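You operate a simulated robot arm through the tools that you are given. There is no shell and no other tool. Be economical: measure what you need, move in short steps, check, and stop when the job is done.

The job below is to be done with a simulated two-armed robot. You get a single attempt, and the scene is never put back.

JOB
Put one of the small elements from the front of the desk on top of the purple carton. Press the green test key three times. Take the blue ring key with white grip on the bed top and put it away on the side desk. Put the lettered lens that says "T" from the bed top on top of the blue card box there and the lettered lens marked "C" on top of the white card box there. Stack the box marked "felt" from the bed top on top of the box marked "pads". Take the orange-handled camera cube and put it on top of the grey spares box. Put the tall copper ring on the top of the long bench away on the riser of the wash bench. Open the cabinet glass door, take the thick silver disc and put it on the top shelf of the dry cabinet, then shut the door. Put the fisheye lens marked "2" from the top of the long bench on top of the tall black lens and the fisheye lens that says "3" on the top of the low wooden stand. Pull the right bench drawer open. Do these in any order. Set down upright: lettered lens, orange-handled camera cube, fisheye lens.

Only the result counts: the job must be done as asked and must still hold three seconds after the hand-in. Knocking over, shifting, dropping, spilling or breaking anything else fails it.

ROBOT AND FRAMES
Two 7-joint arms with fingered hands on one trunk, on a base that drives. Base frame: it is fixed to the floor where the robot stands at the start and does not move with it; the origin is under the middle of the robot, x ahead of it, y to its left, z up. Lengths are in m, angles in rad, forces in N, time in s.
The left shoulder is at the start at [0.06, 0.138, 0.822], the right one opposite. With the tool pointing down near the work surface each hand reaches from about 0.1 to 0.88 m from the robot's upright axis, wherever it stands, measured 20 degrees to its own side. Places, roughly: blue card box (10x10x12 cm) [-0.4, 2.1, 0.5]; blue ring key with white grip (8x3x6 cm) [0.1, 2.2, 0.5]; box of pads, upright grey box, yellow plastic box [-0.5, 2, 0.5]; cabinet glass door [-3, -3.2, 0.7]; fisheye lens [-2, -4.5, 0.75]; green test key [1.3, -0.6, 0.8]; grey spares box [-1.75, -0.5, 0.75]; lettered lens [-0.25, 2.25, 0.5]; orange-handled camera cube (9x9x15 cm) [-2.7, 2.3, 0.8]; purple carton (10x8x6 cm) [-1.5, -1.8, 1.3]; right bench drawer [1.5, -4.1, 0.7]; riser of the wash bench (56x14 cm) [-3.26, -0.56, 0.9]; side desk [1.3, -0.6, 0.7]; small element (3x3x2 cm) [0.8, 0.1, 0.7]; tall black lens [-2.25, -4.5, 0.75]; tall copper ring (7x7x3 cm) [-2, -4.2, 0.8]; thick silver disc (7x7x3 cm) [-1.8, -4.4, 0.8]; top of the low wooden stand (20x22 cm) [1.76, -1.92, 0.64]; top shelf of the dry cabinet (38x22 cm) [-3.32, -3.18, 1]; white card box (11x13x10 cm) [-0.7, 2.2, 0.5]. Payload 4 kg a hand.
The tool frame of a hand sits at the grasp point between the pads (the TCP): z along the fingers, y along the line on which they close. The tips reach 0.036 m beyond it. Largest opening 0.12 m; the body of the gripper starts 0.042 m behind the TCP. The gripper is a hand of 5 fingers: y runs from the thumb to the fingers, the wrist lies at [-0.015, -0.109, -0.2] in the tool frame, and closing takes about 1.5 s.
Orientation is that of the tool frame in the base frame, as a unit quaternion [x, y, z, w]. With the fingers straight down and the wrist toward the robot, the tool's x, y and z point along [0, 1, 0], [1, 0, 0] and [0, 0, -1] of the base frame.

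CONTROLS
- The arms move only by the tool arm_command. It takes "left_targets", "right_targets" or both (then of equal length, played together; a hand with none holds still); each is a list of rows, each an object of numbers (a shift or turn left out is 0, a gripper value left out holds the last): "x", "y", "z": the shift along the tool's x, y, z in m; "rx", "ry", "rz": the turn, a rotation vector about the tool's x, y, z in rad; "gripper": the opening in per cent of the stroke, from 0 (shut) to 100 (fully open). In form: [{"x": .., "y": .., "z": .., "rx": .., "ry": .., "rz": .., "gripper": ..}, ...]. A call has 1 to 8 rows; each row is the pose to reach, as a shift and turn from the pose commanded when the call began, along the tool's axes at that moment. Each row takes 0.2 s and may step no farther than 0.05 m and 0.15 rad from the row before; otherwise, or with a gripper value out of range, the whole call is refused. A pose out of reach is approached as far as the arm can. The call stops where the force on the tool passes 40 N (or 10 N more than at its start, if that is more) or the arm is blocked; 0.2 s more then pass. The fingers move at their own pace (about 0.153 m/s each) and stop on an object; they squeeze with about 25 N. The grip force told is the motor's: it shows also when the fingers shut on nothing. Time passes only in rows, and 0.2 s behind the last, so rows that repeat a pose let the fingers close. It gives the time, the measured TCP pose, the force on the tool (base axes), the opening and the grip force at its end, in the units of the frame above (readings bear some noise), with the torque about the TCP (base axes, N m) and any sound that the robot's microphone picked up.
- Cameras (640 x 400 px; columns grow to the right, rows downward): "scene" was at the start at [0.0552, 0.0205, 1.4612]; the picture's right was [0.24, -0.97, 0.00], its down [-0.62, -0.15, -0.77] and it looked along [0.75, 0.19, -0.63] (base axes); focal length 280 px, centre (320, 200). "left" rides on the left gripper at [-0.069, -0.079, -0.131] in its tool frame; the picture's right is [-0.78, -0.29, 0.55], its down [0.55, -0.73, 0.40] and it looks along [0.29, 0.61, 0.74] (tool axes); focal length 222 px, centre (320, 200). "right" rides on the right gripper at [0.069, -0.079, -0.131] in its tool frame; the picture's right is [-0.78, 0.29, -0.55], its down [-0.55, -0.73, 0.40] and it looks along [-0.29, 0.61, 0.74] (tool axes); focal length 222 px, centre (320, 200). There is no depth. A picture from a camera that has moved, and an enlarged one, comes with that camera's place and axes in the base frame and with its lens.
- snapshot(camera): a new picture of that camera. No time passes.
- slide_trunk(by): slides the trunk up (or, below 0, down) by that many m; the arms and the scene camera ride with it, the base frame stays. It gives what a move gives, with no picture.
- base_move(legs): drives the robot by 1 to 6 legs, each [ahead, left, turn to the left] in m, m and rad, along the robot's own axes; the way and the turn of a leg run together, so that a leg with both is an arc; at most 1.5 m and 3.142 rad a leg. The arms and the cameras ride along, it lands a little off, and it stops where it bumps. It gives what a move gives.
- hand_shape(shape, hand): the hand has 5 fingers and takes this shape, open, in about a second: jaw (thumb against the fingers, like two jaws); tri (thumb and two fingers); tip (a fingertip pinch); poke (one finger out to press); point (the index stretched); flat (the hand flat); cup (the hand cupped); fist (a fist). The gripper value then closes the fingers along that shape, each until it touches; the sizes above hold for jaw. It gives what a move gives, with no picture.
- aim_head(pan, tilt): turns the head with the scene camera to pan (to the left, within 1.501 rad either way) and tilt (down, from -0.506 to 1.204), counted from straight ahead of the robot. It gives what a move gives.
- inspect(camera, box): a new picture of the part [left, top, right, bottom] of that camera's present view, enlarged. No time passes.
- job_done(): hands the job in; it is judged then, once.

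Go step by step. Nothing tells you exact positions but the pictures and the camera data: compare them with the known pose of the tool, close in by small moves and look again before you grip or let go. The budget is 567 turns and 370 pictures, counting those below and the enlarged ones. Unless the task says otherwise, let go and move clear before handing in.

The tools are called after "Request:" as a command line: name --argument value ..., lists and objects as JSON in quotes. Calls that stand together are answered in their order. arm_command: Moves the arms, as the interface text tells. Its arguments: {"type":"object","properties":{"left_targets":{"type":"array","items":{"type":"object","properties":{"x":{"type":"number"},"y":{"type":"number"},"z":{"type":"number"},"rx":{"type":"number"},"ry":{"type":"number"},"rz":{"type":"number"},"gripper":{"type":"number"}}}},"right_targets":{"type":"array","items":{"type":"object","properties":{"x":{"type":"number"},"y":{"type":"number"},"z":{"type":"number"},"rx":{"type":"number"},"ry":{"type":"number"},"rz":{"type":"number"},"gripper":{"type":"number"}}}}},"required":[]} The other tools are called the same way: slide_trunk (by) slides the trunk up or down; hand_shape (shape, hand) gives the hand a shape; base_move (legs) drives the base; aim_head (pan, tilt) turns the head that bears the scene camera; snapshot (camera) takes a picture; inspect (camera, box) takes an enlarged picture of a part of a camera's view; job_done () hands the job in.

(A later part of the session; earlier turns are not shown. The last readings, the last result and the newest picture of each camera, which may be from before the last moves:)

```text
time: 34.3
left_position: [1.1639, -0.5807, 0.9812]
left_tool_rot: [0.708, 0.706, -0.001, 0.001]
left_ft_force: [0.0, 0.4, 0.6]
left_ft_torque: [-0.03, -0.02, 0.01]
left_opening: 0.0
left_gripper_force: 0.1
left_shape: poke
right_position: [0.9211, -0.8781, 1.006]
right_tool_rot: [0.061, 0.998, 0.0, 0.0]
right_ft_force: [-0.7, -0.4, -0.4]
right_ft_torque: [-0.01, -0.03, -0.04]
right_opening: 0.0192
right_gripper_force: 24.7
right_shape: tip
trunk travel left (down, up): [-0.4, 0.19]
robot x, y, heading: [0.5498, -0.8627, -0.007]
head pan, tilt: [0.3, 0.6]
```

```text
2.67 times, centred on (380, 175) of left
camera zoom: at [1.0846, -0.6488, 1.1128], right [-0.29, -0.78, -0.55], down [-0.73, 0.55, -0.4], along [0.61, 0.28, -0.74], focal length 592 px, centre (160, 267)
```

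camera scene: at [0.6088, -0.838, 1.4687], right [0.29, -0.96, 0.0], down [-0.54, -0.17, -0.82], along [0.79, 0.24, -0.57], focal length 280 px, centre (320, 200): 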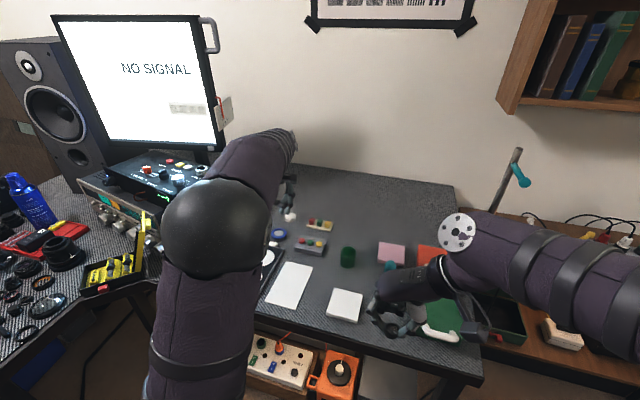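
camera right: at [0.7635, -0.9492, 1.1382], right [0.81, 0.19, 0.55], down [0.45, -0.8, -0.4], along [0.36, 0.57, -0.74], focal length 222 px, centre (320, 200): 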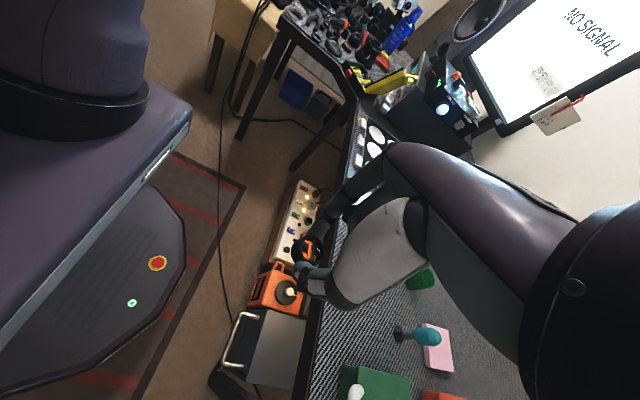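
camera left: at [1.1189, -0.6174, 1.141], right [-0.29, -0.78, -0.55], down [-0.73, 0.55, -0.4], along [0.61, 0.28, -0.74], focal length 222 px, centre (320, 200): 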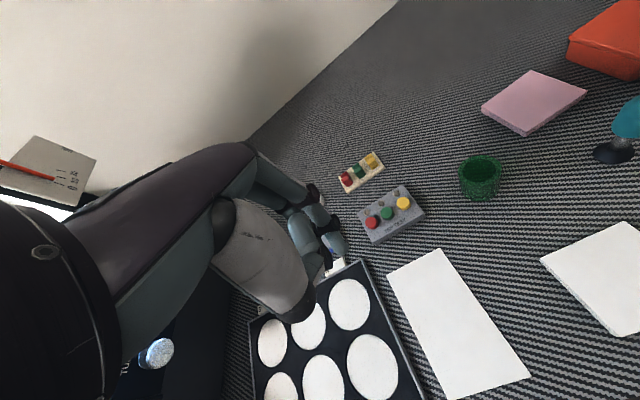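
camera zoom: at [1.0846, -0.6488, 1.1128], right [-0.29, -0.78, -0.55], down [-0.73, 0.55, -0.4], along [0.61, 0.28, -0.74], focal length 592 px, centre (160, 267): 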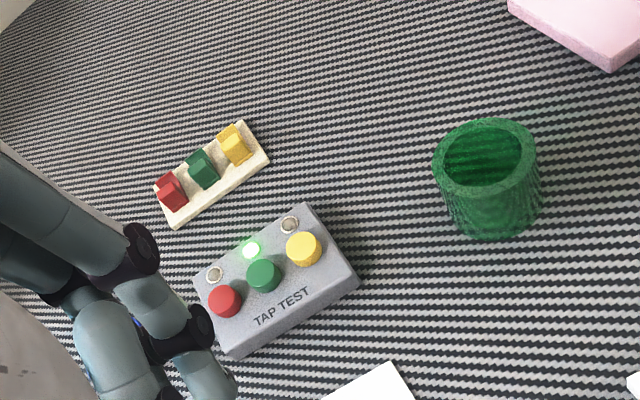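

Three clicks done. I'll tuck the left hand in, back off, and turn around to look for the purple carton.

Request:
arm_command --left_targets '[{"y": -0.05}, {"y": -0.1}, {"y": -0.15}, {"y": -0.2}, {"y": -0.25}, {"y": -0.29}]'

Request:
base_move --legs '[[-0.5, 0, 0], [0, 0, -2.6]]'

Request:
aim_head --pan 0 --tilt 0.3

Request:
snapshot --camera "scene"

```text
time: 35.7
left_position: [0.8729, -0.5765, 0.9806]
left_tool_rot: [0.709, 0.705, 0.001, 0.0]
left_ft_force: [0.2, 0.3, -0.6]
left_ft_torque: [0.0, 0.0, -0.04]
left_opening: 0.0
left_gripper_force: 0.1
left_shape: poke
right_position: [0.9223, -0.8798, 1.0064]
right_tool_rot: [0.062, 0.998, 0.0, -0.001]
right_ft_force: [0.9, -0.2, -0.9]
right_ft_torque: [0.04, 0.0, 0.01]
right_opening: 0.0193
right_gripper_force: 24.9
right_shape: tip
trunk travel left (down, up): [-0.4, 0.19]
robot x, y, heading: [0.5491, -0.8653, -0.007]
head pan, tilt: [0.3, 0.6]
```

```text
time: 44.7
left_position: [-0.0505, -1.2826, 0.982]
left_tool_rot: [0.886, -0.464, 0.0, 0.0]
left_ft_force: [-0.9, 0.4, -0.9]
left_ft_torque: [-0.01, 0.0, 0.02]
left_opening: 0.0
left_gripper_force: 0.0
left_shape: poke
right_position: [-0.2629, -1.063, 1.0068]
right_tool_rot: [0.971, 0.24, 0.0, 0.0]
right_ft_force: [0.4, 0.1, 0.0]
right_ft_torque: [-0.01, 0.01, 0.0]
right_opening: 0.0194
right_gripper_force: 25.1
right_shape: tip
trunk travel left (down, up): [-0.4, 0.19]
robot x, y, heading: [0.0479, -0.8621, -2.535]
head pan, tilt: [0.3, 0.6]
```

```text
time: 45.5
left_position: [-0.051, -1.2839, 0.9819]
left_tool_rot: [0.886, -0.464, 0.0, -0.001]
left_ft_force: [-0.7, 0.2, 0.9]
left_ft_torque: [-0.02, 0.0, 0.01]
left_opening: 0.0002
left_gripper_force: 0.0
left_shape: poke
right_position: [-0.2647, -1.0624, 1.0072]
right_tool_rot: [0.971, 0.241, 0.0, 0.0]
right_ft_force: [0.8, 0.3, -0.1]
right_ft_torque: [0.0, -0.04, 0.0]
right_opening: 0.0193
right_gripper_force: 25.0
right_shape: tip
trunk travel left (down, up): [-0.4, 0.19]
robot x, y, heading: [0.0491, -0.8635, -2.535]
head pan, tilt: [0.0, 0.3]
```

```text
337 pictures are left
camera scene: at [-0.0005, -0.9, 1.4961], right [-0.57, 0.82, 0.0], down [0.24, 0.17, -0.95], along [-0.79, -0.54, -0.3], focal length 280 px, centre (320, 200)
```

scene: 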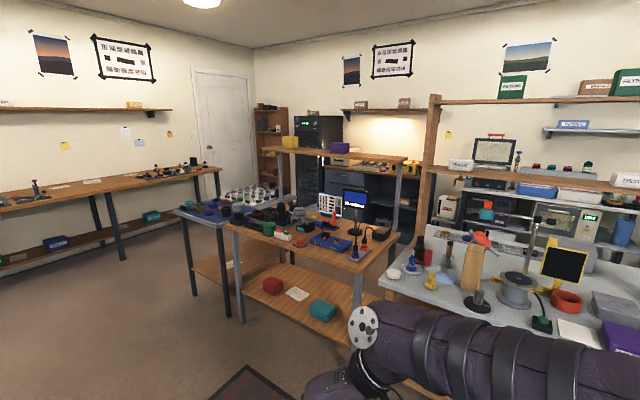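

The purple carton is on the shelf over the wooden island bench, about (-1.45, -1.75). I'll look closer at the layout.

Request:
inspect --camera "scene" --box '[170, 100, 430, 340]'

Request:
inspect --camera "scene" --box '[400, 60, 640, 360]'

```text
1.67 times, centred on (300, 220) of scene
camera zoom: at [-0.0005, -0.9, 1.4961], right [-0.57, 0.82, 0.0], down [0.24, 0.17, -0.95], along [-0.79, -0.54, -0.3], focal length 468 px, centre (353, 167)
```

zoom: 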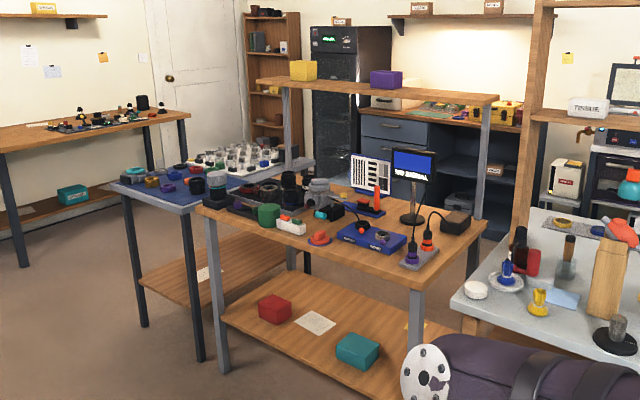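

```text
1.33 times, centred on (520, 210) of scene
camera zoom: at [-0.0005, -0.9, 1.4961], right [-0.57, 0.82, 0.0], down [0.24, 0.17, -0.95], along [-0.79, -0.54, -0.3], focal length 374 px, centre (53, 187)
```

zoom: 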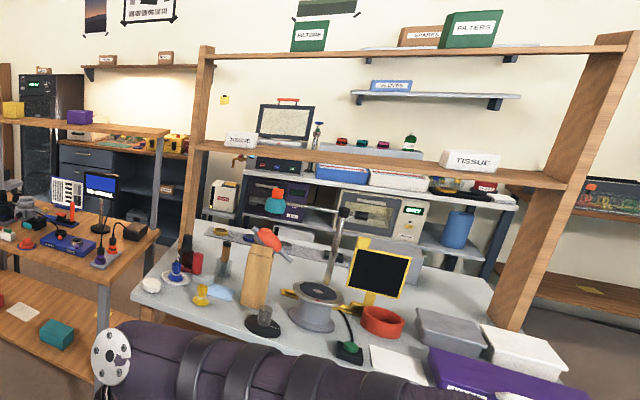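

The island bench spans x -1.1 to -1.6, with the shelf at its back edge. I'll reach it from the back aisle, going around the left side through y≈-3.5. I turn to face -y and check the way.

Request:
base_move --legs '[[0, 0, 0.964]]'

Request:
snapshot --camera "scene"

```text
time: 48.4
left_position: [0.3382, -1.1844, 0.982]
left_tool_rot: [1.0, -0.001, 0.0, 0.0]
left_ft_force: [0.1, 1.1, 0.1]
left_ft_torque: [-0.02, 0.03, 0.0]
left_opening: 0.0001
left_gripper_force: 0.1
left_shape: poke
right_position: [0.0351, -1.2331, 1.0062]
right_tool_rot: [0.749, 0.663, 0.0, 0.0]
right_ft_force: [-0.1, -0.8, 0.2]
right_ft_torque: [0.02, -0.01, 0.02]
right_opening: 0.0193
right_gripper_force: 24.8
right_shape: tip
trunk travel left (down, up): [-0.4, 0.19]
robot x, y, heading: [0.0503, -0.8639, -1.573]
head pan, tilt: [0.0, 0.3]
```

```text
334 pictures are left
camera scene: at [0.0516, -0.9273, 1.4962], right [-1.0, 0.0, 0.0], down [0.0, 0.3, -0.96], along [0.0, -0.96, -0.3], focal length 280 px, centre (320, 200)
```

scene: 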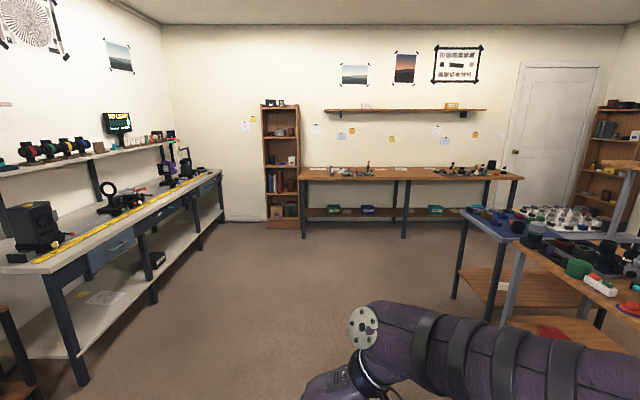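

The way is clear. I'll drive to y≈-3.5, turn to face -x and look.

Request:
base_move --legs '[[1.4, 0, 0], [1.24, 0, 0], [0, 0, -1.571]]'

Request:
snapshot --camera "scene"

```text
time: 65.0
left_position: [-0.3729, -3.7815, 0.9821]
left_tool_rot: [-0.699, 0.715, -0.001, 0.0]
left_ft_force: [0.0, -0.7, -0.5]
left_ft_torque: [0.0, -0.04, 0.0]
left_opening: 0.0
left_gripper_force: 0.1
left_shape: poke
right_position: [-0.4159, -3.4793, 1.0068]
right_tool_rot: [0.997, -0.072, 0.0, 0.0]
right_ft_force: [0.1, -0.7, -0.2]
right_ft_torque: [0.03, 0.01, 0.0]
right_opening: 0.0194
right_gripper_force: 25.1
right_shape: tip
trunk travel left (down, up): [-0.4, 0.19]
robot x, y, heading: [-0.0468, -3.4995, 3.118]
head pan, tilt: [0.0, 0.3]
```

```text
333 pictures are left
camera scene: at [-0.1067, -3.5002, 1.4962], right [0.02, 1.0, 0.0], down [0.3, -0.01, -0.96], along [-0.95, 0.02, -0.3], focal length 280 px, centre (320, 200)
```

scene: 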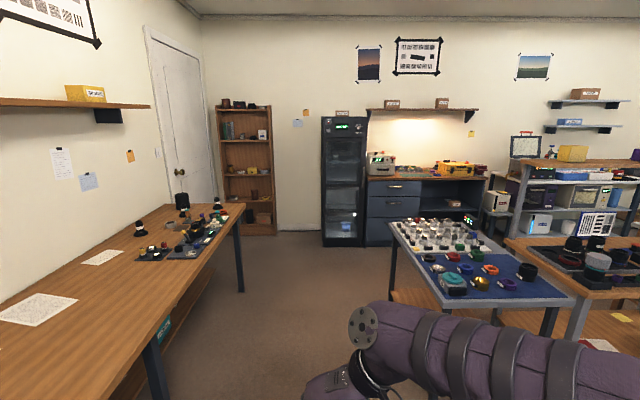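

The dry cabinet and the back aisle are visible. I'll go on to x≈-2.2 and turn to face +y.

Request:
base_move --legs '[[1.1, 0, 0.02], [1.07, 0, 0], [0, 0, -1.571]]'

Request:
snapshot --camera "scene"

```text
time: 79.4
left_position: [-2.5002, -3.174, 0.9804]
left_tool_rot: [-0.011, 1.0, 0.0, -0.001]
left_ft_force: [0.7, -0.8, 0.2]
left_ft_torque: [0.01, 0.01, 0.0]
left_opening: 0.0001
left_gripper_force: 0.1
left_shape: poke
right_position: [-2.1991, -3.1176, 1.0075]
right_tool_rot: [-0.671, 0.741, 0.0, 0.001]
right_ft_force: [0.4, 0.9, -0.1]
right_ft_torque: [0.01, -0.01, 0.0]
right_opening: 0.0194
right_gripper_force: 24.9
right_shape: tip
trunk travel left (down, up): [-0.4, 0.19]
robot x, y, heading: [-2.2071, -3.4881, 1.593]
head pan, tilt: [0.0, 0.3]
```

```text
332 pictures are left
camera scene: at [-2.2044, -3.4254, 1.4962], right [1.0, 0.02, 0.0], down [0.01, -0.3, -0.96], along [-0.02, 0.95, -0.3], focal length 280 px, centre (320, 200)
```

scene: 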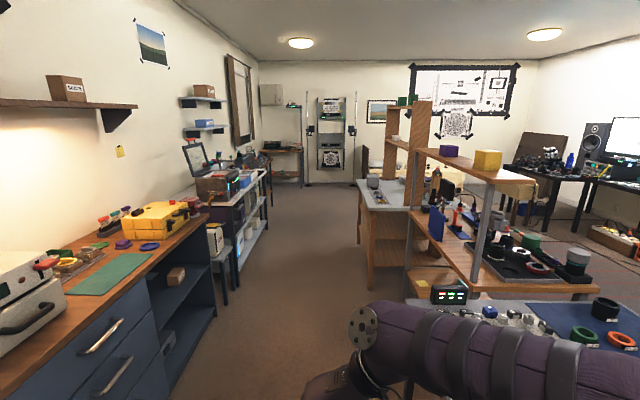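

The aisle is free. I'll drive up beside the carton, face it (+x), and raise the trunk.

Request:
base_move --legs '[[0.9, 0, 0], [0.88, 0, 0], [0, 0, -1.593]]'

Request:
slide_trunk --by 0.19

Request:
aim_head --pan -0.1 --tilt 0.5

Request:
snapshot --camera "scene"

```text
time: 92.2
left_position: [-1.9468, -1.4045, 0.9811]
left_tool_rot: [0.695, 0.719, 0.001, 0.0]
left_ft_force: [0.0, 0.3, -0.1]
left_ft_torque: [-0.01, 0.01, 0.01]
left_opening: 0.0
left_gripper_force: 0.1
left_shape: poke
right_position: [-1.887, -1.704, 1.0064]
right_tool_rot: [0.043, 0.999, 0.0, -0.001]
right_ft_force: [0.2, 0.0, 0.7]
right_ft_torque: [-0.01, 0.02, -0.01]
right_opening: 0.0193
right_gripper_force: 24.8
right_shape: tip
trunk travel left (down, up): [-0.4, 0.19]
robot x, y, heading: [-2.2574, -1.7062, 0.032]
head pan, tilt: [0.0, 0.3]
```

```text
time: 94.3
left_position: [-1.947, -1.4044, 1.1708]
left_tool_rot: [0.695, 0.719, 0.0, 0.0]
left_ft_force: [-0.2, -0.4, 0.6]
left_ft_torque: [0.01, -0.02, -0.02]
left_opening: 0.0002
left_gripper_force: 0.0
left_shape: poke
right_position: [-1.8864, -1.7048, 1.1977]
right_tool_rot: [0.044, 0.999, 0.0, 0.001]
right_ft_force: [0.5, 0.1, 0.4]
right_ft_torque: [-0.01, 0.02, 0.04]
right_opening: 0.0193
right_gripper_force: 24.8
right_shape: tip
trunk travel left (down, up): [-0.59, 0.0]
robot x, y, heading: [-2.2603, -1.6997, 0.032]
head pan, tilt: [0.0, 0.3]
```

```text
time: 95.0
left_position: [-1.947, -1.4031, 1.1716]
left_tool_rot: [0.695, 0.719, -0.001, 0.0]
left_ft_force: [-0.3, 0.5, 0.7]
left_ft_torque: [-0.01, -0.01, -0.01]
left_opening: 0.0002
left_gripper_force: 0.0
left_shape: poke
right_position: [-1.8863, -1.704, 1.197]
right_tool_rot: [0.044, 0.999, 0.0, 0.0]
right_ft_force: [0.6, -0.5, 0.1]
right_ft_torque: [-0.02, -0.01, 0.03]
right_opening: 0.0193
right_gripper_force: 25.0
right_shape: tip
trunk travel left (down, up): [-0.59, 0.0]
robot x, y, heading: [-2.2585, -1.7023, 0.035]
head pan, tilt: [-0.099, 0.499]
```

```text
331 pictures are left
camera scene: at [-2.1949, -1.7097, 1.6679], right [-0.07, -1.0, 0.0], down [-0.48, 0.03, -0.88], along [0.88, -0.06, -0.48], focal length 280 px, centre (320, 200)
```

scene: 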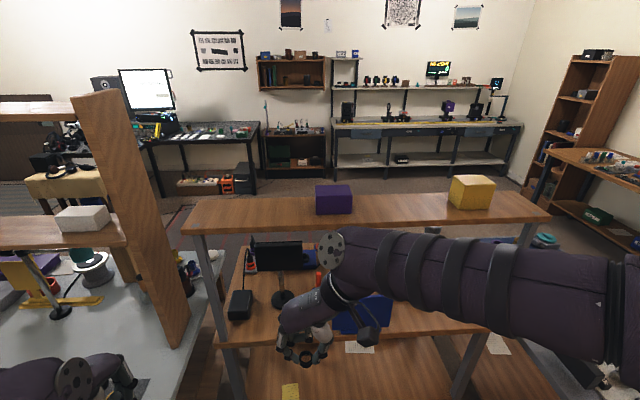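

I raise the right hand above shelf height first, then approach.

Request:
arm_command --right_targets '[{"z": -0.05}, {"z": -0.1}, {"z": -0.15}, {"z": -0.2}, {"z": -0.24}]'

Request:
base_move --legs '[[0.22, -0.02, -0.03]]'

Request:
snapshot --camera "scene"

Request:
snapshot --camera "right"

```text
time: 96.2
left_position: [-1.9476, -1.4033, 1.1716]
left_tool_rot: [0.695, 0.719, 0.0, -0.001]
left_ft_force: [-0.4, 0.3, 0.7]
left_ft_torque: [0.01, 0.02, 0.01]
left_opening: 0.0
left_gripper_force: 0.1
left_shape: poke
right_position: [-1.887, -1.7059, 1.4403]
right_tool_rot: [0.045, 0.999, 0.0, -0.001]
right_ft_force: [0.4, -0.2, -0.8]
right_ft_torque: [0.01, -0.02, 0.02]
right_opening: 0.019
right_gripper_force: 25.0
right_shape: tip
trunk travel left (down, up): [-0.59, 0.0]
robot x, y, heading: [-2.2548, -1.7015, 0.032]
head pan, tilt: [-0.099, 0.499]
```

```text
time: 97.9
left_position: [-1.7182, -1.4284, 1.1709]
left_tool_rot: [0.706, 0.709, 0.0, 0.0]
left_ft_force: [1.1, 0.3, -0.5]
left_ft_torque: [0.0, 0.0, 0.01]
left_opening: 0.0001
left_gripper_force: 0.1
left_shape: poke
right_position: [-1.6663, -1.7326, 1.4392]
right_tool_rot: [0.059, 0.998, -0.001, -0.001]
right_ft_force: [0.5, -0.8, -0.1]
right_ft_torque: [0.0, 0.03, -0.02]
right_opening: 0.0193
right_gripper_force: 25.4
right_shape: tip
trunk travel left (down, up): [-0.59, 0.0]
robot x, y, heading: [-2.0368, -1.7186, 0.004]
head pan, tilt: [-0.099, 0.499]
```

```text
330 pictures are left
camera scene: at [-1.9736, -1.7276, 1.6677], right [-0.1, -1.0, 0.0], down [-0.48, 0.05, -0.88], along [0.87, -0.08, -0.48], focal length 280 px, centre (320, 200)
```

scene: 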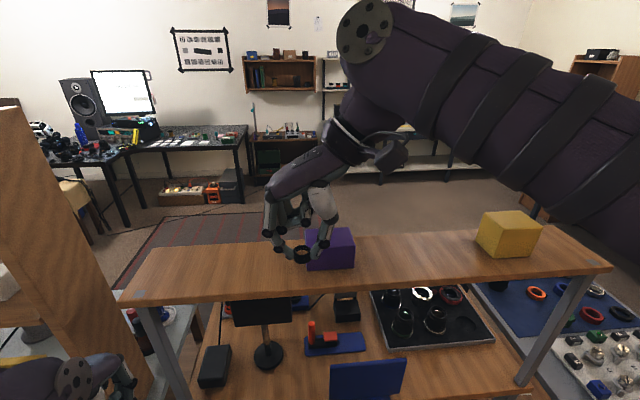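

```text
329 pictures are left
camera right: at [-1.7437, -1.8031, 1.5707], right [0.81, 0.2, 0.55], down [0.46, -0.79, -0.4], along [0.35, 0.57, -0.74], focal length 222 px, centre (320, 200)
```

right: 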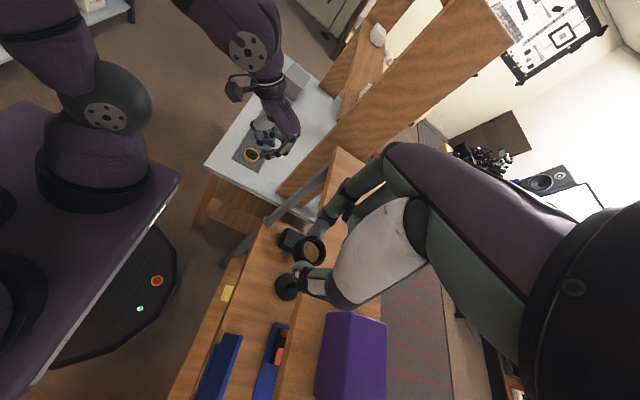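

I extend over the carton and take a look.

Request:
arm_command --right_targets '[{"x": -0.045, "y": -0.012}, {"x": -0.09, "y": -0.025}, {"x": -0.135, "y": -0.038}, {"x": -0.135, "y": -0.038, "z": 0.02}]'

Request:
inspect --camera "scene" --box '[240, 150, 400, 300]'

Request:
inspect --camera "right" --box '[200, 150, 440, 300]'

```text
time: 98.9
left_position: [-1.7193, -1.4292, 1.1722]
left_tool_rot: [0.706, 0.708, 0.0, 0.001]
left_ft_force: [-0.4, 0.3, 0.0]
left_ft_torque: [-0.01, -0.03, -0.01]
left_opening: 0.0
left_gripper_force: 0.1
left_shape: poke
right_position: [-1.5388, -1.7864, 1.4198]
right_tool_rot: [0.059, 0.998, 0.0, 0.001]
right_ft_force: [-0.1, -0.3, -0.6]
right_ft_torque: [0.01, -0.02, 0.05]
right_opening: 0.0192
right_gripper_force: 25.0
right_shape: tip
trunk travel left (down, up): [-0.59, 0.0]
robot x, y, heading: [-2.0431, -1.7172, 0.006]
head pan, tilt: [-0.099, 0.499]
```

```text
2.67 times, centred on (320, 225) of scene
camera zoom: at [-1.9768, -1.7276, 1.6679], right [-0.1, -1.0, 0.0], down [-0.48, 0.05, -0.88], along [0.87, -0.08, -0.48], focal length 748 px, centre (320, 133)
```

zoom: 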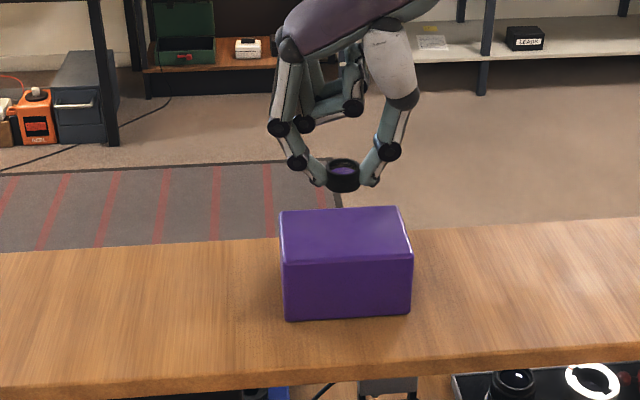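

```text
2.67 times, centred on (320, 225) of right
camera zoom: at [-1.6169, -1.857, 1.5518], right [0.81, 0.2, 0.55], down [0.46, -0.79, -0.4], along [0.36, 0.57, -0.74], focal length 592 px, centre (320, 133)
```

zoom: 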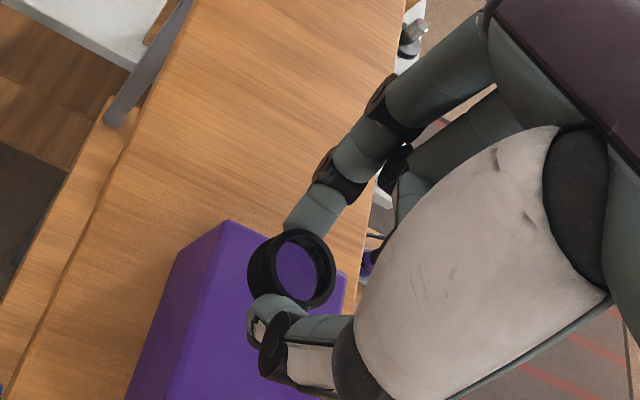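

The carton top is around z=1.31, centre (-1.495, -1.79). I move 2.8 cm further and lower.

Request:
arm_command --right_targets '[{"x": -0.028, "z": 0.01}, {"x": -0.028, "z": 0.03}, {"x": -0.028, "z": 0.045}]'

Request:
inspect --camera "scene" --box '[240, 150, 400, 300]'

```text
time: 99.7
left_position: [-1.7183, -1.4287, 1.1704]
left_tool_rot: [0.706, 0.708, 0.0, 0.0]
left_ft_force: [-0.1, 0.6, -0.1]
left_ft_torque: [-0.03, 0.01, 0.03]
left_opening: 0.0
left_gripper_force: 0.0
left_shape: poke
right_position: [-1.5085, -1.7887, 1.3748]
right_tool_rot: [0.058, 0.998, -0.001, -0.001]
right_ft_force: [-0.4, -0.3, 0.9]
right_ft_torque: [0.03, 0.02, -0.01]
right_opening: 0.0192
right_gripper_force: 25.1
right_shape: tip
trunk travel left (down, up): [-0.59, 0.0]
robot x, y, heading: [-2.0382, -1.7165, 0.006]
head pan, tilt: [-0.099, 0.499]
```

```text
2.67 times, centred on (320, 225) of scene
camera zoom: at [-1.9743, -1.7275, 1.6678], right [-0.1, -1.0, 0.0], down [-0.48, 0.05, -0.88], along [0.87, -0.08, -0.48], focal length 748 px, centre (320, 133)
```

zoom: 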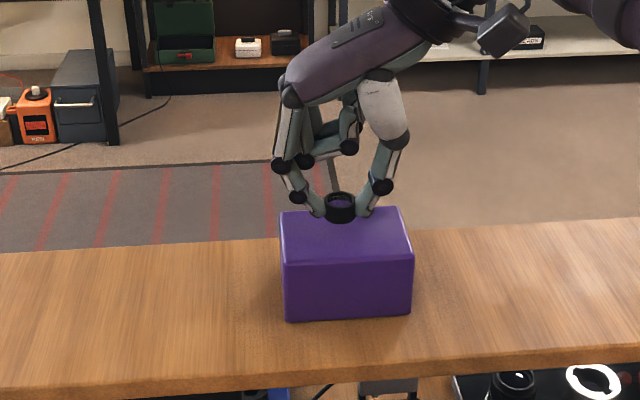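

Request:
arm_command --right_targets '[{"z": 0.008}, {"z": 0.014}, {"z": 0.018}, {"z": 0.022}]'

Request:
inspect --camera "scene" --box '[240, 150, 400, 300]'

```text
time: 100.7
left_position: [-1.7192, -1.4287, 1.1722]
left_tool_rot: [0.705, 0.709, 0.001, 0.002]
left_ft_force: [-0.9, 0.1, 0.5]
left_ft_torque: [0.0, 0.01, 0.0]
left_opening: 0.0001
left_gripper_force: 0.0
left_shape: poke
right_position: [-1.5103, -1.7889, 1.355]
right_tool_rot: [0.059, 0.998, 0.002, 0.003]
right_ft_force: [1.6, -2.5, 24.9]
right_ft_torque: [-0.33, 0.06, 0.05]
right_opening: 0.0199
right_gripper_force: 25.1
right_shape: tip
trunk travel left (down, up): [-0.59, 0.0]
robot x, y, heading: [-2.0365, -1.7159, -0.0]
head pan, tilt: [-0.099, 0.499]
```

```text
2.67 times, centred on (320, 225) of scene
camera zoom: at [-1.9767, -1.7276, 1.6684], right [-0.1, -1.0, 0.0], down [-0.48, 0.05, -0.88], along [0.87, -0.08, -0.48], focal length 748 px, centre (320, 133)
```

zoom: 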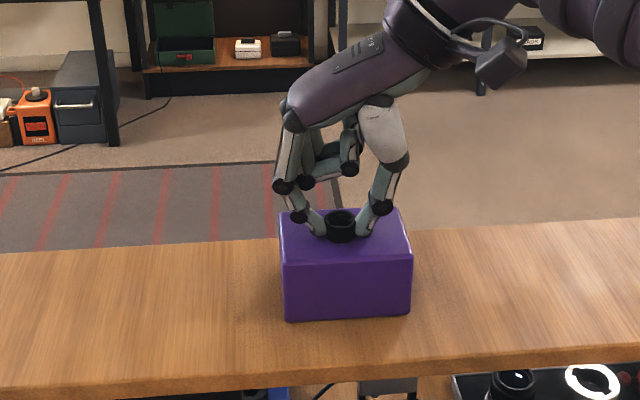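

Seated on the carton. I ease the pressure, open the pinch a little, and lift straight off.

Request:
arm_command --right_targets '[{"z": -0.003}, {"z": -0.003, "gripper": 20}, {"z": -0.003, "gripper": 30}, {"z": -0.003, "gripper": 36}, {"z": -0.003, "gripper": 36}, {"z": -0.03, "gripper": 36}, {"z": -0.07, "gripper": 40}, {"z": -0.1, "gripper": 40}]'

Request:
inspect --camera "scene" --box '[240, 150, 400, 300]'

```text
time: 102.5
left_position: [-1.7175, -1.4289, 1.1715]
left_tool_rot: [0.706, 0.708, 0.0, 0.001]
left_ft_force: [0.5, -0.1, -0.8]
left_ft_torque: [-0.01, -0.04, 0.01]
left_opening: 0.0
left_gripper_force: 0.1
left_shape: poke
right_position: [-1.5087, -1.789, 1.4516]
right_tool_rot: [0.059, 0.998, -0.001, -0.001]
right_ft_force: [0.1, 1.0, -0.4]
right_ft_torque: [0.03, 0.05, -0.02]
right_opening: 0.0478
right_gripper_force: 0.0
right_shape: tip
trunk travel left (down, up): [-0.59, 0.0]
robot x, y, heading: [-2.036, -1.7227, 0.002]
head pan, tilt: [-0.099, 0.499]
```

```text
2.67 times, centred on (320, 225) of scene
camera zoom: at [-1.9751, -1.7271, 1.6677], right [-0.1, -1.0, 0.0], down [-0.48, 0.05, -0.88], along [0.87, -0.08, -0.48], focal length 748 px, centre (320, 133)
```

zoom: 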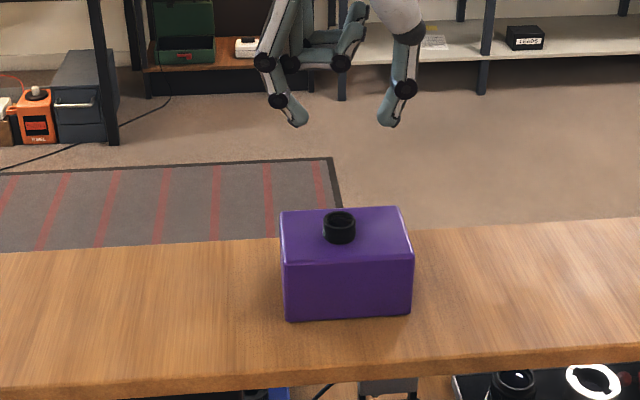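

The element rests on the carton. I retract, back off, lower the trunk and head for the cabinet and the long bench.

Request:
arm_command --right_targets '[{"x": 0.05}, {"x": 0.1}, {"x": 0.14}]'

Request:
base_move --legs '[[-0.22, 0, 0], [0, 0, -1.571]]'

Request:
slide_trunk --by -0.19

Request:
hand_shape --hand "left" --shape "jaw"

Request:
hand_shape --hand "right" --shape "jaw"

Request:
base_move --legs '[[1.3, 0, 0]]'

Request:
snapshot --camera "scene"

```text
time: 103.3
left_position: [-1.7208, -1.4291, 1.1721]
left_tool_rot: [0.705, 0.709, 0.001, 0.001]
left_ft_force: [-0.6, 0.2, -0.1]
left_ft_torque: [0.02, -0.02, 0.03]
left_opening: 0.0
left_gripper_force: 0.0
left_shape: poke
right_position: [-1.6509, -1.7728, 1.452]
right_tool_rot: [0.059, 0.998, 0.0, -0.001]
right_ft_force: [0.0, -0.5, 0.4]
right_ft_torque: [-0.01, -0.04, 0.0]
right_opening: 0.0478
right_gripper_force: 0.1
right_shape: tip
trunk travel left (down, up): [-0.59, 0.0]
robot x, y, heading: [-2.0393, -1.7154, 0.007]
head pan, tilt: [-0.099, 0.499]
```

```text
time: 108.9
left_position: [-1.9785, -2.0451, 1.1701]
left_tool_rot: [1.0, -0.009, -0.001, 0.0]
left_ft_force: [-0.1, -0.3, -0.1]
left_ft_torque: [0.0, 0.01, 0.01]
left_opening: 0.0
left_gripper_force: 0.1
left_shape: poke
right_position: [-2.3232, -2.1061, 1.4503]
right_tool_rot: [0.754, 0.657, 0.0, -0.001]
right_ft_force: [-0.4, 0.4, 0.7]
right_ft_torque: [-0.01, -0.01, 0.02]
right_opening: 0.0475
right_gripper_force: 0.0
right_shape: tip
trunk travel left (down, up): [-0.59, 0.0]
robot x, y, heading: [-2.2623, -1.7209, -1.588]
head pan, tilt: [-0.099, 0.499]
```

```text
time: 111.0
left_position: [-1.9782, -2.0441, 0.9804]
left_tool_rot: [1.0, -0.009, 0.0, 0.0]
left_ft_force: [-0.4, -0.5, 0.5]
left_ft_torque: [0.01, 0.01, 0.03]
left_opening: 0.0001
left_gripper_force: 0.1
left_shape: poke
right_position: [-2.3239, -2.1073, 1.262]
right_tool_rot: [0.754, 0.657, 0.0, 0.0]
right_ft_force: [0.1, -0.5, 0.2]
right_ft_torque: [-0.01, -0.02, 0.0]
right_opening: 0.0475
right_gripper_force: 0.2
right_shape: tip
trunk travel left (down, up): [-0.4, 0.19]
robot x, y, heading: [-2.262, -1.7221, -1.59]
head pan, tilt: [-0.099, 0.499]
```

```text
time: 111.9
left_position: [-1.9793, -2.0441, 0.9817]
left_tool_rot: [1.0, -0.009, 0.0, 0.0]
left_ft_force: [0.3, 0.1, 0.4]
left_ft_torque: [-0.01, 0.0, -0.03]
left_opening: 0.1199
left_gripper_force: 0.1
left_shape: jaw
right_position: [-2.324, -2.1066, 1.261]
right_tool_rot: [0.754, 0.656, -0.001, 0.0]
right_ft_force: [0.5, -0.7, -0.1]
right_ft_torque: [0.0, -0.01, 0.04]
right_opening: 0.0474
right_gripper_force: 0.1
right_shape: tip
trunk travel left (down, up): [-0.4, 0.19]
robot x, y, heading: [-2.261, -1.7173, -1.586]
head pan, tilt: [-0.099, 0.499]
```

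```text
time: 112.8
left_position: [-1.98, -2.0452, 0.9804]
left_tool_rot: [1.0, -0.009, 0.001, 0.001]
left_ft_force: [0.2, -0.2, 1.0]
left_ft_torque: [-0.02, 0.01, 0.02]
left_opening: 0.1199
left_gripper_force: 0.1
left_shape: jaw
right_position: [-2.3238, -2.1066, 1.2616]
right_tool_rot: [0.754, 0.657, 0.0, 0.0]
right_ft_force: [-1.3, 0.0, 0.5]
right_ft_torque: [0.03, -0.03, -0.03]
right_opening: 0.1197
right_gripper_force: 0.1
right_shape: jaw
trunk travel left (down, up): [-0.4, 0.19]
robot x, y, heading: [-2.2612, -1.7155, -1.588]
head pan, tilt: [-0.099, 0.499]
```

```text
time: 119.2
left_position: [-2.0051, -3.329, 0.9815]
left_tool_rot: [1.0, -0.011, 0.001, 0.0]
left_ft_force: [-0.2, 0.6, 0.0]
left_ft_torque: [0.03, -0.03, -0.03]
left_opening: 0.12
left_gripper_force: 0.0
left_shape: jaw
right_position: [-2.35, -3.389, 1.2611]
right_tool_rot: [0.755, 0.656, 0.001, 0.0]
right_ft_force: [1.0, -0.1, -0.2]
right_ft_torque: [-0.01, -0.01, 0.01]
right_opening: 0.1197
right_gripper_force: 0.2
right_shape: jaw
trunk travel left (down, up): [-0.4, 0.19]
robot x, y, heading: [-2.2844, -3.0037, -1.591]
head pan, tilt: [-0.099, 0.499]
```

```text
323 pictures are left
camera scene: at [-2.2944, -3.0622, 1.4778], right [-0.99, 0.12, 0.0], down [0.06, 0.48, -0.88], along [-0.11, -0.87, -0.48], focal length 280 px, centre (320, 200)
```

scene: 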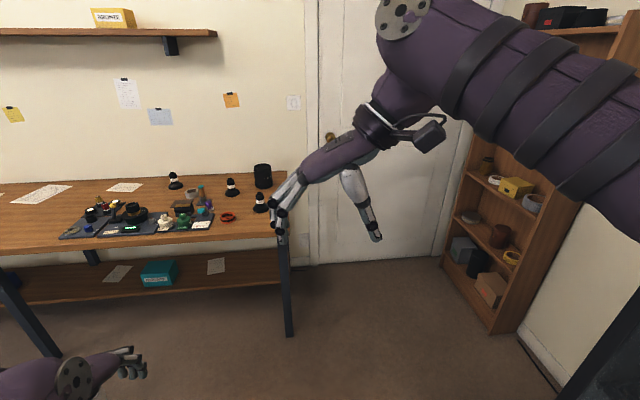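

I lower the right hand and turn to face the cabinet to examine its door.

Request:
arm_command --right_targets '[{"z": 0.05}, {"z": 0.1}, {"z": 0.15}, {"z": 0.2}, {"z": 0.25}]'

Request:
base_move --legs '[[0, 0, -1.571]]'

Request:
aim_head --pan 0 --tilt 0.4

Request:
snapshot --camera "scene"

```text
time: 120.4
left_position: [-2.0049, -3.3279, 0.9814]
left_tool_rot: [1.0, -0.011, -0.001, 0.0]
left_ft_force: [-0.8, 0.4, 0.2]
left_ft_torque: [0.01, 0.0, 0.0]
left_opening: 0.1201
left_gripper_force: 0.0
left_shape: jaw
right_position: [-2.3501, -3.3913, 1.007]
right_tool_rot: [0.756, 0.654, 0.001, 0.0]
right_ft_force: [0.6, -0.3, -0.4]
right_ft_torque: [0.02, -0.02, 0.0]
right_opening: 0.1198
right_gripper_force: 0.2
right_shape: jaw
trunk travel left (down, up): [-0.4, 0.19]
robot x, y, heading: [-2.2885, -3.0028, -1.595]
head pan, tilt: [-0.099, 0.499]
```

```text
time: 124.6
left_position: [-2.6085, -3.2864, 0.9809]
left_tool_rot: [-0.705, 0.71, 0.0, 0.001]
left_ft_force: [0.0, 0.1, 0.9]
left_ft_torque: [0.01, -0.01, 0.02]
left_opening: 0.1198
left_gripper_force: 0.0
left_shape: jaw
right_position: [-2.6765, -2.9435, 1.0084]
right_tool_rot: [0.998, -0.063, 0.0, -0.001]
right_ft_force: [-0.6, -0.8, -0.4]
right_ft_torque: [-0.03, 0.03, -0.01]
right_opening: 0.12
right_gripper_force: 0.2
right_shape: jaw
trunk travel left (down, up): [-0.4, 0.19]
robot x, y, heading: [-2.283, -2.9983, 3.134]
head pan, tilt: [-0.099, 0.499]
```

```text
time: 125.3
left_position: [-2.6075, -3.2867, 0.9813]
left_tool_rot: [-0.704, 0.71, 0.001, 0.001]
left_ft_force: [0.8, 0.8, -0.1]
left_ft_torque: [-0.03, 0.04, -0.01]
left_opening: 0.1201
left_gripper_force: 0.1
left_shape: jaw
right_position: [-2.6761, -2.9444, 1.0079]
right_tool_rot: [0.998, -0.064, 0.0, 0.0]
right_ft_force: [0.3, 0.0, 0.5]
right_ft_torque: [-0.04, -0.02, 0.03]
right_opening: 0.1201
right_gripper_force: 0.1
right_shape: jaw
trunk travel left (down, up): [-0.4, 0.19]
robot x, y, heading: [-2.2892, -3.0048, 3.133]
head pan, tilt: [0.0, 0.4]
```

```text
322 pictures are left
camera scene: at [-2.3468, -3.0012, 1.4869], right [0.01, 1.0, 0.0], down [0.39, 0.0, -0.92], along [-0.92, 0.01, -0.39], focal length 280 px, centre (320, 200)
```

scene: 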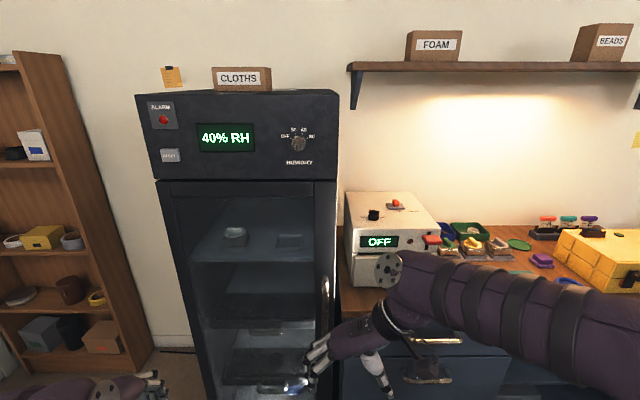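

The door's handle is a vertical bar on the right, with hinges on the left. I move the right hand aside to see the handle.

Request:
arm_command --right_targets '[{"y": -0.04}, {"y": -0.08}, {"y": -0.12}, {"y": -0.16}, {"y": -0.2}]'

Request:
base_move --legs '[[0, -0.3, 0]]'

Request:
snapshot --camera "scene"

Request:
snapshot --camera "left"

```text
time: 126.5
left_position: [-2.6086, -3.2872, 0.9815]
left_tool_rot: [-0.705, 0.709, 0.0, 0.0]
left_ft_force: [0.1, 0.2, -0.5]
left_ft_torque: [0.0, 0.02, 0.02]
left_opening: 0.1202
left_gripper_force: 0.0
left_shape: jaw
right_position: [-2.651, -2.7423, 1.0097]
right_tool_rot: [0.998, -0.063, 0.0, 0.0]
right_ft_force: [-0.2, -0.1, 0.8]
right_ft_torque: [0.0, 0.0, -0.02]
right_opening: 0.1196
right_gripper_force: 0.0
right_shape: jaw
trunk travel left (down, up): [-0.4, 0.19]
robot x, y, heading: [-2.2849, -3.0037, 3.135]
head pan, tilt: [0.0, 0.4]
```

```text
time: 128.5
left_position: [-2.6077, -2.9879, 0.9821]
left_tool_rot: [-0.704, 0.71, 0.0, -0.001]
left_ft_force: [-0.4, 0.7, -0.7]
left_ft_torque: [-0.05, -0.03, 0.01]
left_opening: 0.12
left_gripper_force: 0.1
left_shape: jaw
right_position: [-2.6492, -2.4455, 1.0092]
right_tool_rot: [0.998, -0.064, 0.0, 0.001]
right_ft_force: [-0.5, -0.2, -0.5]
right_ft_torque: [0.02, 0.02, 0.01]
right_opening: 0.1199
right_gripper_force: 0.1
right_shape: jaw
trunk travel left (down, up): [-0.4, 0.19]
robot x, y, heading: [-2.2833, -2.7003, 3.133]
head pan, tilt: [0.0, 0.4]
```

```text
321 pictures are left
camera scene: at [-2.3445, -2.7014, 1.487], right [0.01, 1.0, 0.0], down [0.39, 0.0, -0.92], along [-0.92, 0.01, -0.39], focal length 280 px, centre (320, 200)
```

scene: 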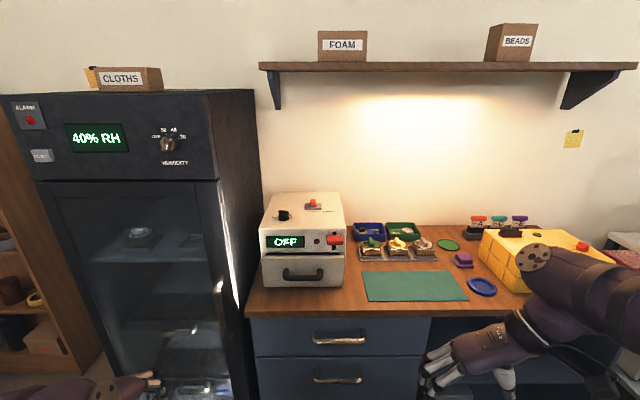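

```text
320 pictures are left
camera left: at [-2.5275, -2.9186, 1.1127], right [0.3, 0.78, -0.55], down [0.73, -0.56, -0.4], along [-0.62, -0.28, -0.74], focal length 222 px, centre (320, 200)
```

left: 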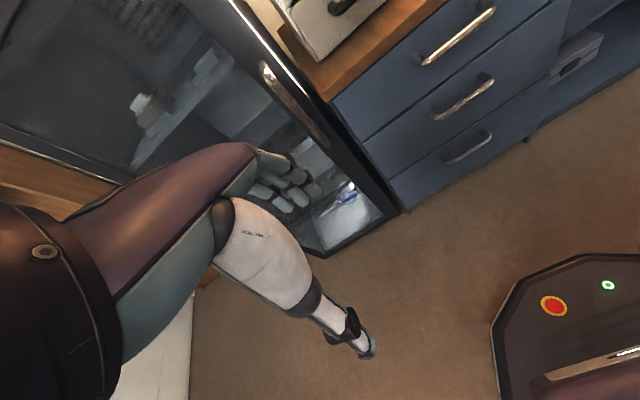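

Request:
inspect --camera "left" --box '[200, 20, 400, 220]'

Request:
inspect --camera "scene" --box '[150, 160, 280, 380]'

```text
2.00 times, centred on (300, 120) of left
camera zoom: at [-2.5275, -2.9186, 1.1127], right [0.3, 0.78, -0.55], down [0.73, -0.56, -0.4], along [-0.62, -0.28, -0.74], focal length 444 px, centre (360, 360)
```

zoom: 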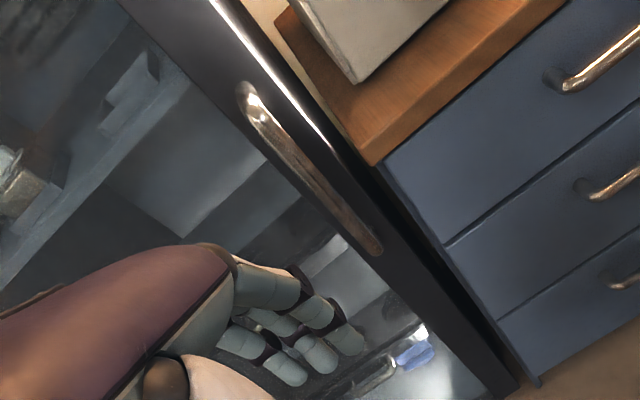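

```text
1.82 times, centred on (215, 270) of scene
camera zoom: at [-2.3445, -2.7014, 1.487], right [0.01, 1.0, 0.0], down [0.39, 0.0, -0.92], along [-0.92, 0.01, -0.39], focal length 510 px, centre (511, 73)
```

zoom: 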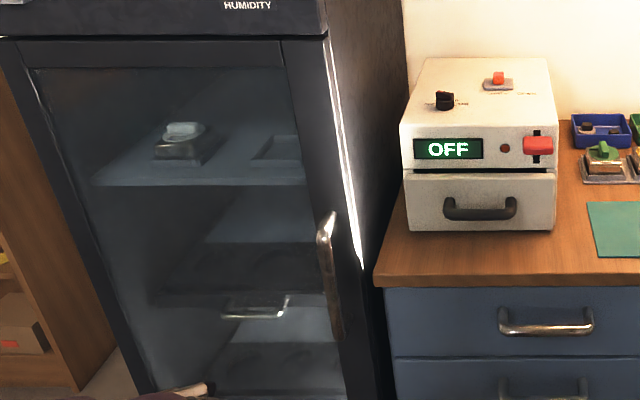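

Handle bar: x≈-2.975, y≈-2.978, z from 0.76 to 0.97. I'll turn the left hand so its fingers point at the cabinet, closing sideways.

Request:
arm_command --left_targets '[{"y": 0.02, "z": 0.01, "rx": -0.086, "ry": -0.086, "rz": -0.086}, {"y": 0.04, "z": 0.02, "rx": -0.172, "ry": -0.172, "rz": -0.172}, {"y": 0.06, "z": 0.03, "rx": -0.258, "ry": -0.258, "rz": -0.258}, {"y": 0.08, "z": 0.04, "rx": -0.344, "ry": -0.344, "rz": -0.344}, {"y": 0.1, "z": 0.05, "rx": -0.43, "ry": -0.43, "rz": -0.43}, {"y": 0.12, "z": 0.06, "rx": -0.516, "ry": -0.516, "rz": -0.516}, {"y": 0.14, "z": 0.07, "rx": -0.602, "ry": -0.602, "rz": -0.602}, {"y": 0.16, "z": 0.08, "rx": -0.688, "ry": -0.688, "rz": -0.688}]'

Request:
arm_command --left_targets '[{"rx": -0.0865, "ry": -0.0865, "rz": -0.0865}, {"rx": -0.173, "ry": -0.173, "rz": -0.173}, {"rx": -0.2595, "ry": -0.2595, "rz": -0.2595}, {"rx": -0.346, "ry": -0.346, "rz": -0.346}, {"rx": -0.4325, "ry": -0.4325, "rz": -0.4325}, {"rx": -0.519, "ry": -0.519, "rz": -0.519}]'

Request:
snapshot --camera "scene"

Request:
snapshot --camera "left"

```text
time: 130.3
left_position: [-2.7817, -3.0194, 0.8991]
left_tool_rot: [0.825, -0.341, -0.451, 0.003]
left_ft_force: [-5.1, 6.7, 4.2]
left_ft_torque: [-0.35, -0.38, 0.28]
left_opening: 0.12
left_gripper_force: 0.1
left_shape: jaw
left hand out of reach, approached as far as the arm can: row 5, 6, 7, 8
right_position: [-2.6494, -2.4451, 1.0086]
right_tool_rot: [0.998, -0.065, 0.0, 0.0]
right_ft_force: [1.2, -0.8, 1.5]
right_ft_torque: [0.06, 0.04, -0.03]
right_opening: 0.12
right_gripper_force: 0.1
right_shape: jaw
trunk travel left (down, up): [-0.4, 0.19]
robot x, y, heading: [-2.2845, -2.7009, 3.131]
head pan, tilt: [0.0, 0.4]
```

```text
time: 131.7
left_position: [-2.8184, -3.0599, 0.9527]
left_tool_rot: [0.74, -0.111, -0.663, 0.023]
left_ft_force: [0.2, -1.2, 0.0]
left_ft_torque: [-0.01, -0.02, 0.04]
left_opening: 0.1196
left_gripper_force: 0.0
left_shape: jaw
left hand out of reach, approached as far as the arm can: row 1, 2, 3, 4, 5, 6
right_position: [-2.6463, -2.4442, 1.0106]
right_tool_rot: [0.998, -0.065, -0.001, 0.0]
right_ft_force: [1.6, 0.1, 0.4]
right_ft_torque: [0.02, 0.04, 0.0]
right_opening: 0.1199
right_gripper_force: 0.1
right_shape: jaw
trunk travel left (down, up): [-0.4, 0.19]
robot x, y, heading: [-2.2802, -2.7054, 3.13]
head pan, tilt: [0.0, 0.4]
```

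```text
317 pictures are left
camera scene: at [-2.3415, -2.7022, 1.4874], right [0.01, 1.0, 0.0], down [0.39, 0.0, -0.92], along [-0.92, 0.01, -0.39], focal length 280 px, centre (320, 200)
```

scene: 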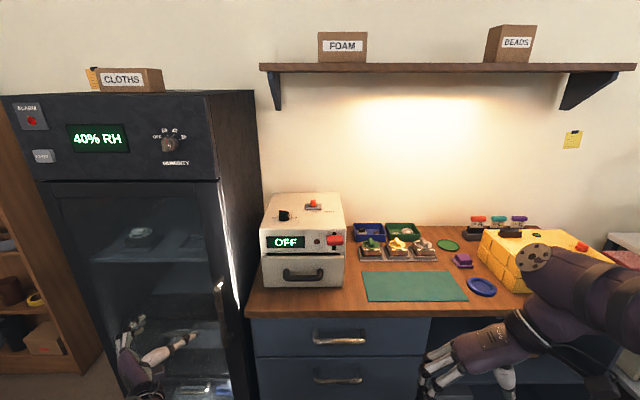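

```text
316 pictures are left
camera left: at [-2.6859, -2.9843, 1.0234], right [-0.58, 0.5, 0.65], down [-0.24, 0.65, -0.72], along [-0.78, -0.57, -0.26], focal length 222 px, centre (320, 200)
```

left: 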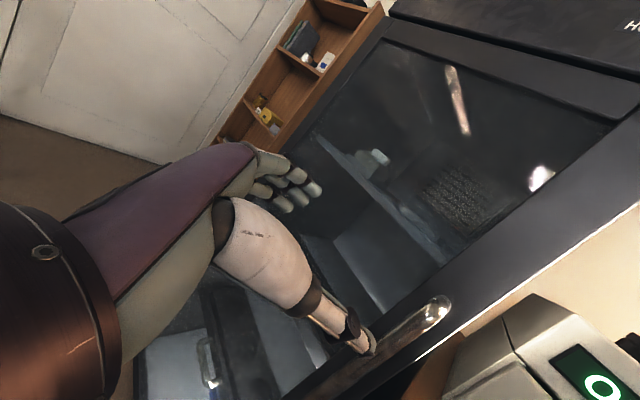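

The hand points at the cabinet. I move forward a bit (still short of the bar) to let the arm reach its pose.

Request:
arm_command --left_targets '[{"z": 0.03}, {"z": 0.06}, {"z": 0.09}, {"z": 0.1, "x": 0.02}]'

Request:
snapshot --camera "left"

```text
time: 132.7
left_position: [-2.9174, -3.0522, 0.9211]
left_tool_rot: [0.741, -0.111, -0.662, 0.024]
left_ft_force: [0.5, 0.4, 0.4]
left_ft_torque: [0.03, 0.01, -0.01]
left_opening: 0.1202
left_gripper_force: 0.1
left_shape: jaw
right_position: [-2.6487, -2.4448, 1.0095]
right_tool_rot: [0.998, -0.065, 0.0, -0.001]
right_ft_force: [-0.3, 0.4, 0.1]
right_ft_torque: [0.01, 0.01, -0.02]
right_opening: 0.12
right_gripper_force: 0.0
right_shape: jaw
trunk travel left (down, up): [-0.4, 0.19]
robot x, y, heading: [-2.2835, -2.701, 3.135]
head pan, tilt: [0.0, 0.4]
```

```text
315 pictures are left
camera left: at [-2.784, -2.9768, 0.9904], right [-0.58, 0.5, 0.65], down [-0.24, 0.65, -0.72], along [-0.78, -0.57, -0.26], focal length 222 px, centre (320, 200)
```

left: 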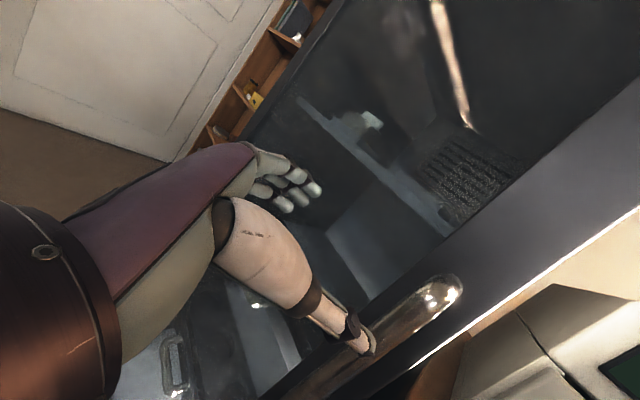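

The thumb is left of the bar. I back off 3 cm and shift right so that the bar lies between thumb and fingers.

Request:
arm_command --left_targets '[{"z": -0.04}, {"z": -0.04, "y": -0.04, "x": 0.01}, {"z": -0.04, "y": -0.08, "x": 0.025}]'

Request:
snapshot --camera "left"

Request:
inspect --camera "scene" --box '[80, 230, 280, 400]'

```text
time: 133.5
left_position: [-2.8643, -2.9847, 0.8868]
left_tool_rot: [0.741, -0.111, -0.662, 0.023]
left_ft_force: [0.0, -0.1, -0.1]
left_ft_torque: [0.01, 0.02, 0.0]
left_opening: 0.1199
left_gripper_force: 0.1
left_shape: jaw
right_position: [-2.649, -2.445, 1.0088]
right_tool_rot: [0.998, -0.065, 0.001, -0.001]
right_ft_force: [-0.2, -0.1, 0.0]
right_ft_torque: [0.0, 0.05, 0.0]
right_opening: 0.1199
right_gripper_force: 0.0
right_shape: jaw
trunk travel left (down, up): [-0.4, 0.19]
robot x, y, heading: [-2.2854, -2.7036, 3.134]
head pan, tilt: [0.0, 0.4]
```

```text
314 pictures are left
camera left: at [-2.7316, -2.9088, 0.9561], right [-0.58, 0.5, 0.65], down [-0.24, 0.65, -0.72], along [-0.78, -0.57, -0.26], focal length 222 px, centre (320, 200)
```

left: 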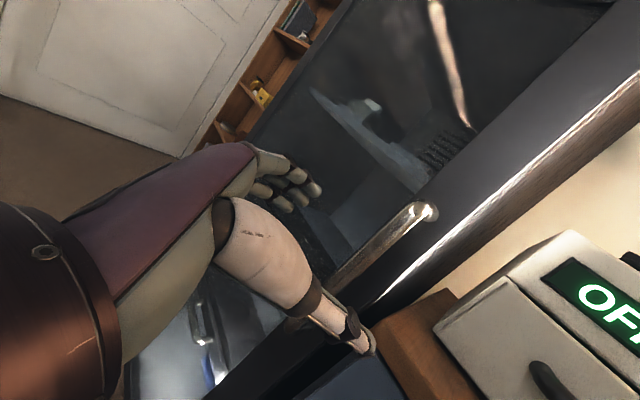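

```text
2.35 times, centred on (180, 315) of scene
camera zoom: at [-2.345, -2.7021, 1.487], right [0.01, 1.0, 0.0], down [0.39, 0.0, -0.92], along [-0.92, 0.01, -0.39], focal length 660 px, centre (649, -71)
```

zoom: 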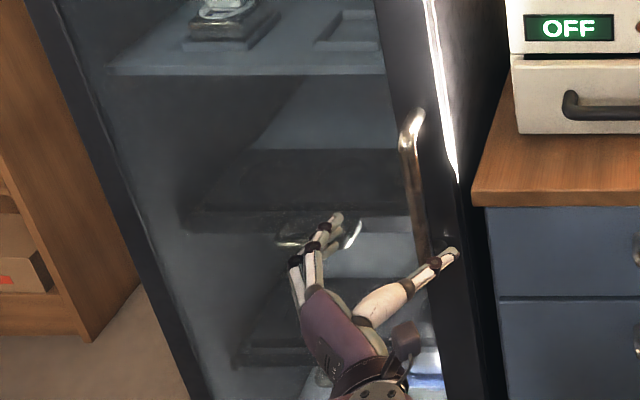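

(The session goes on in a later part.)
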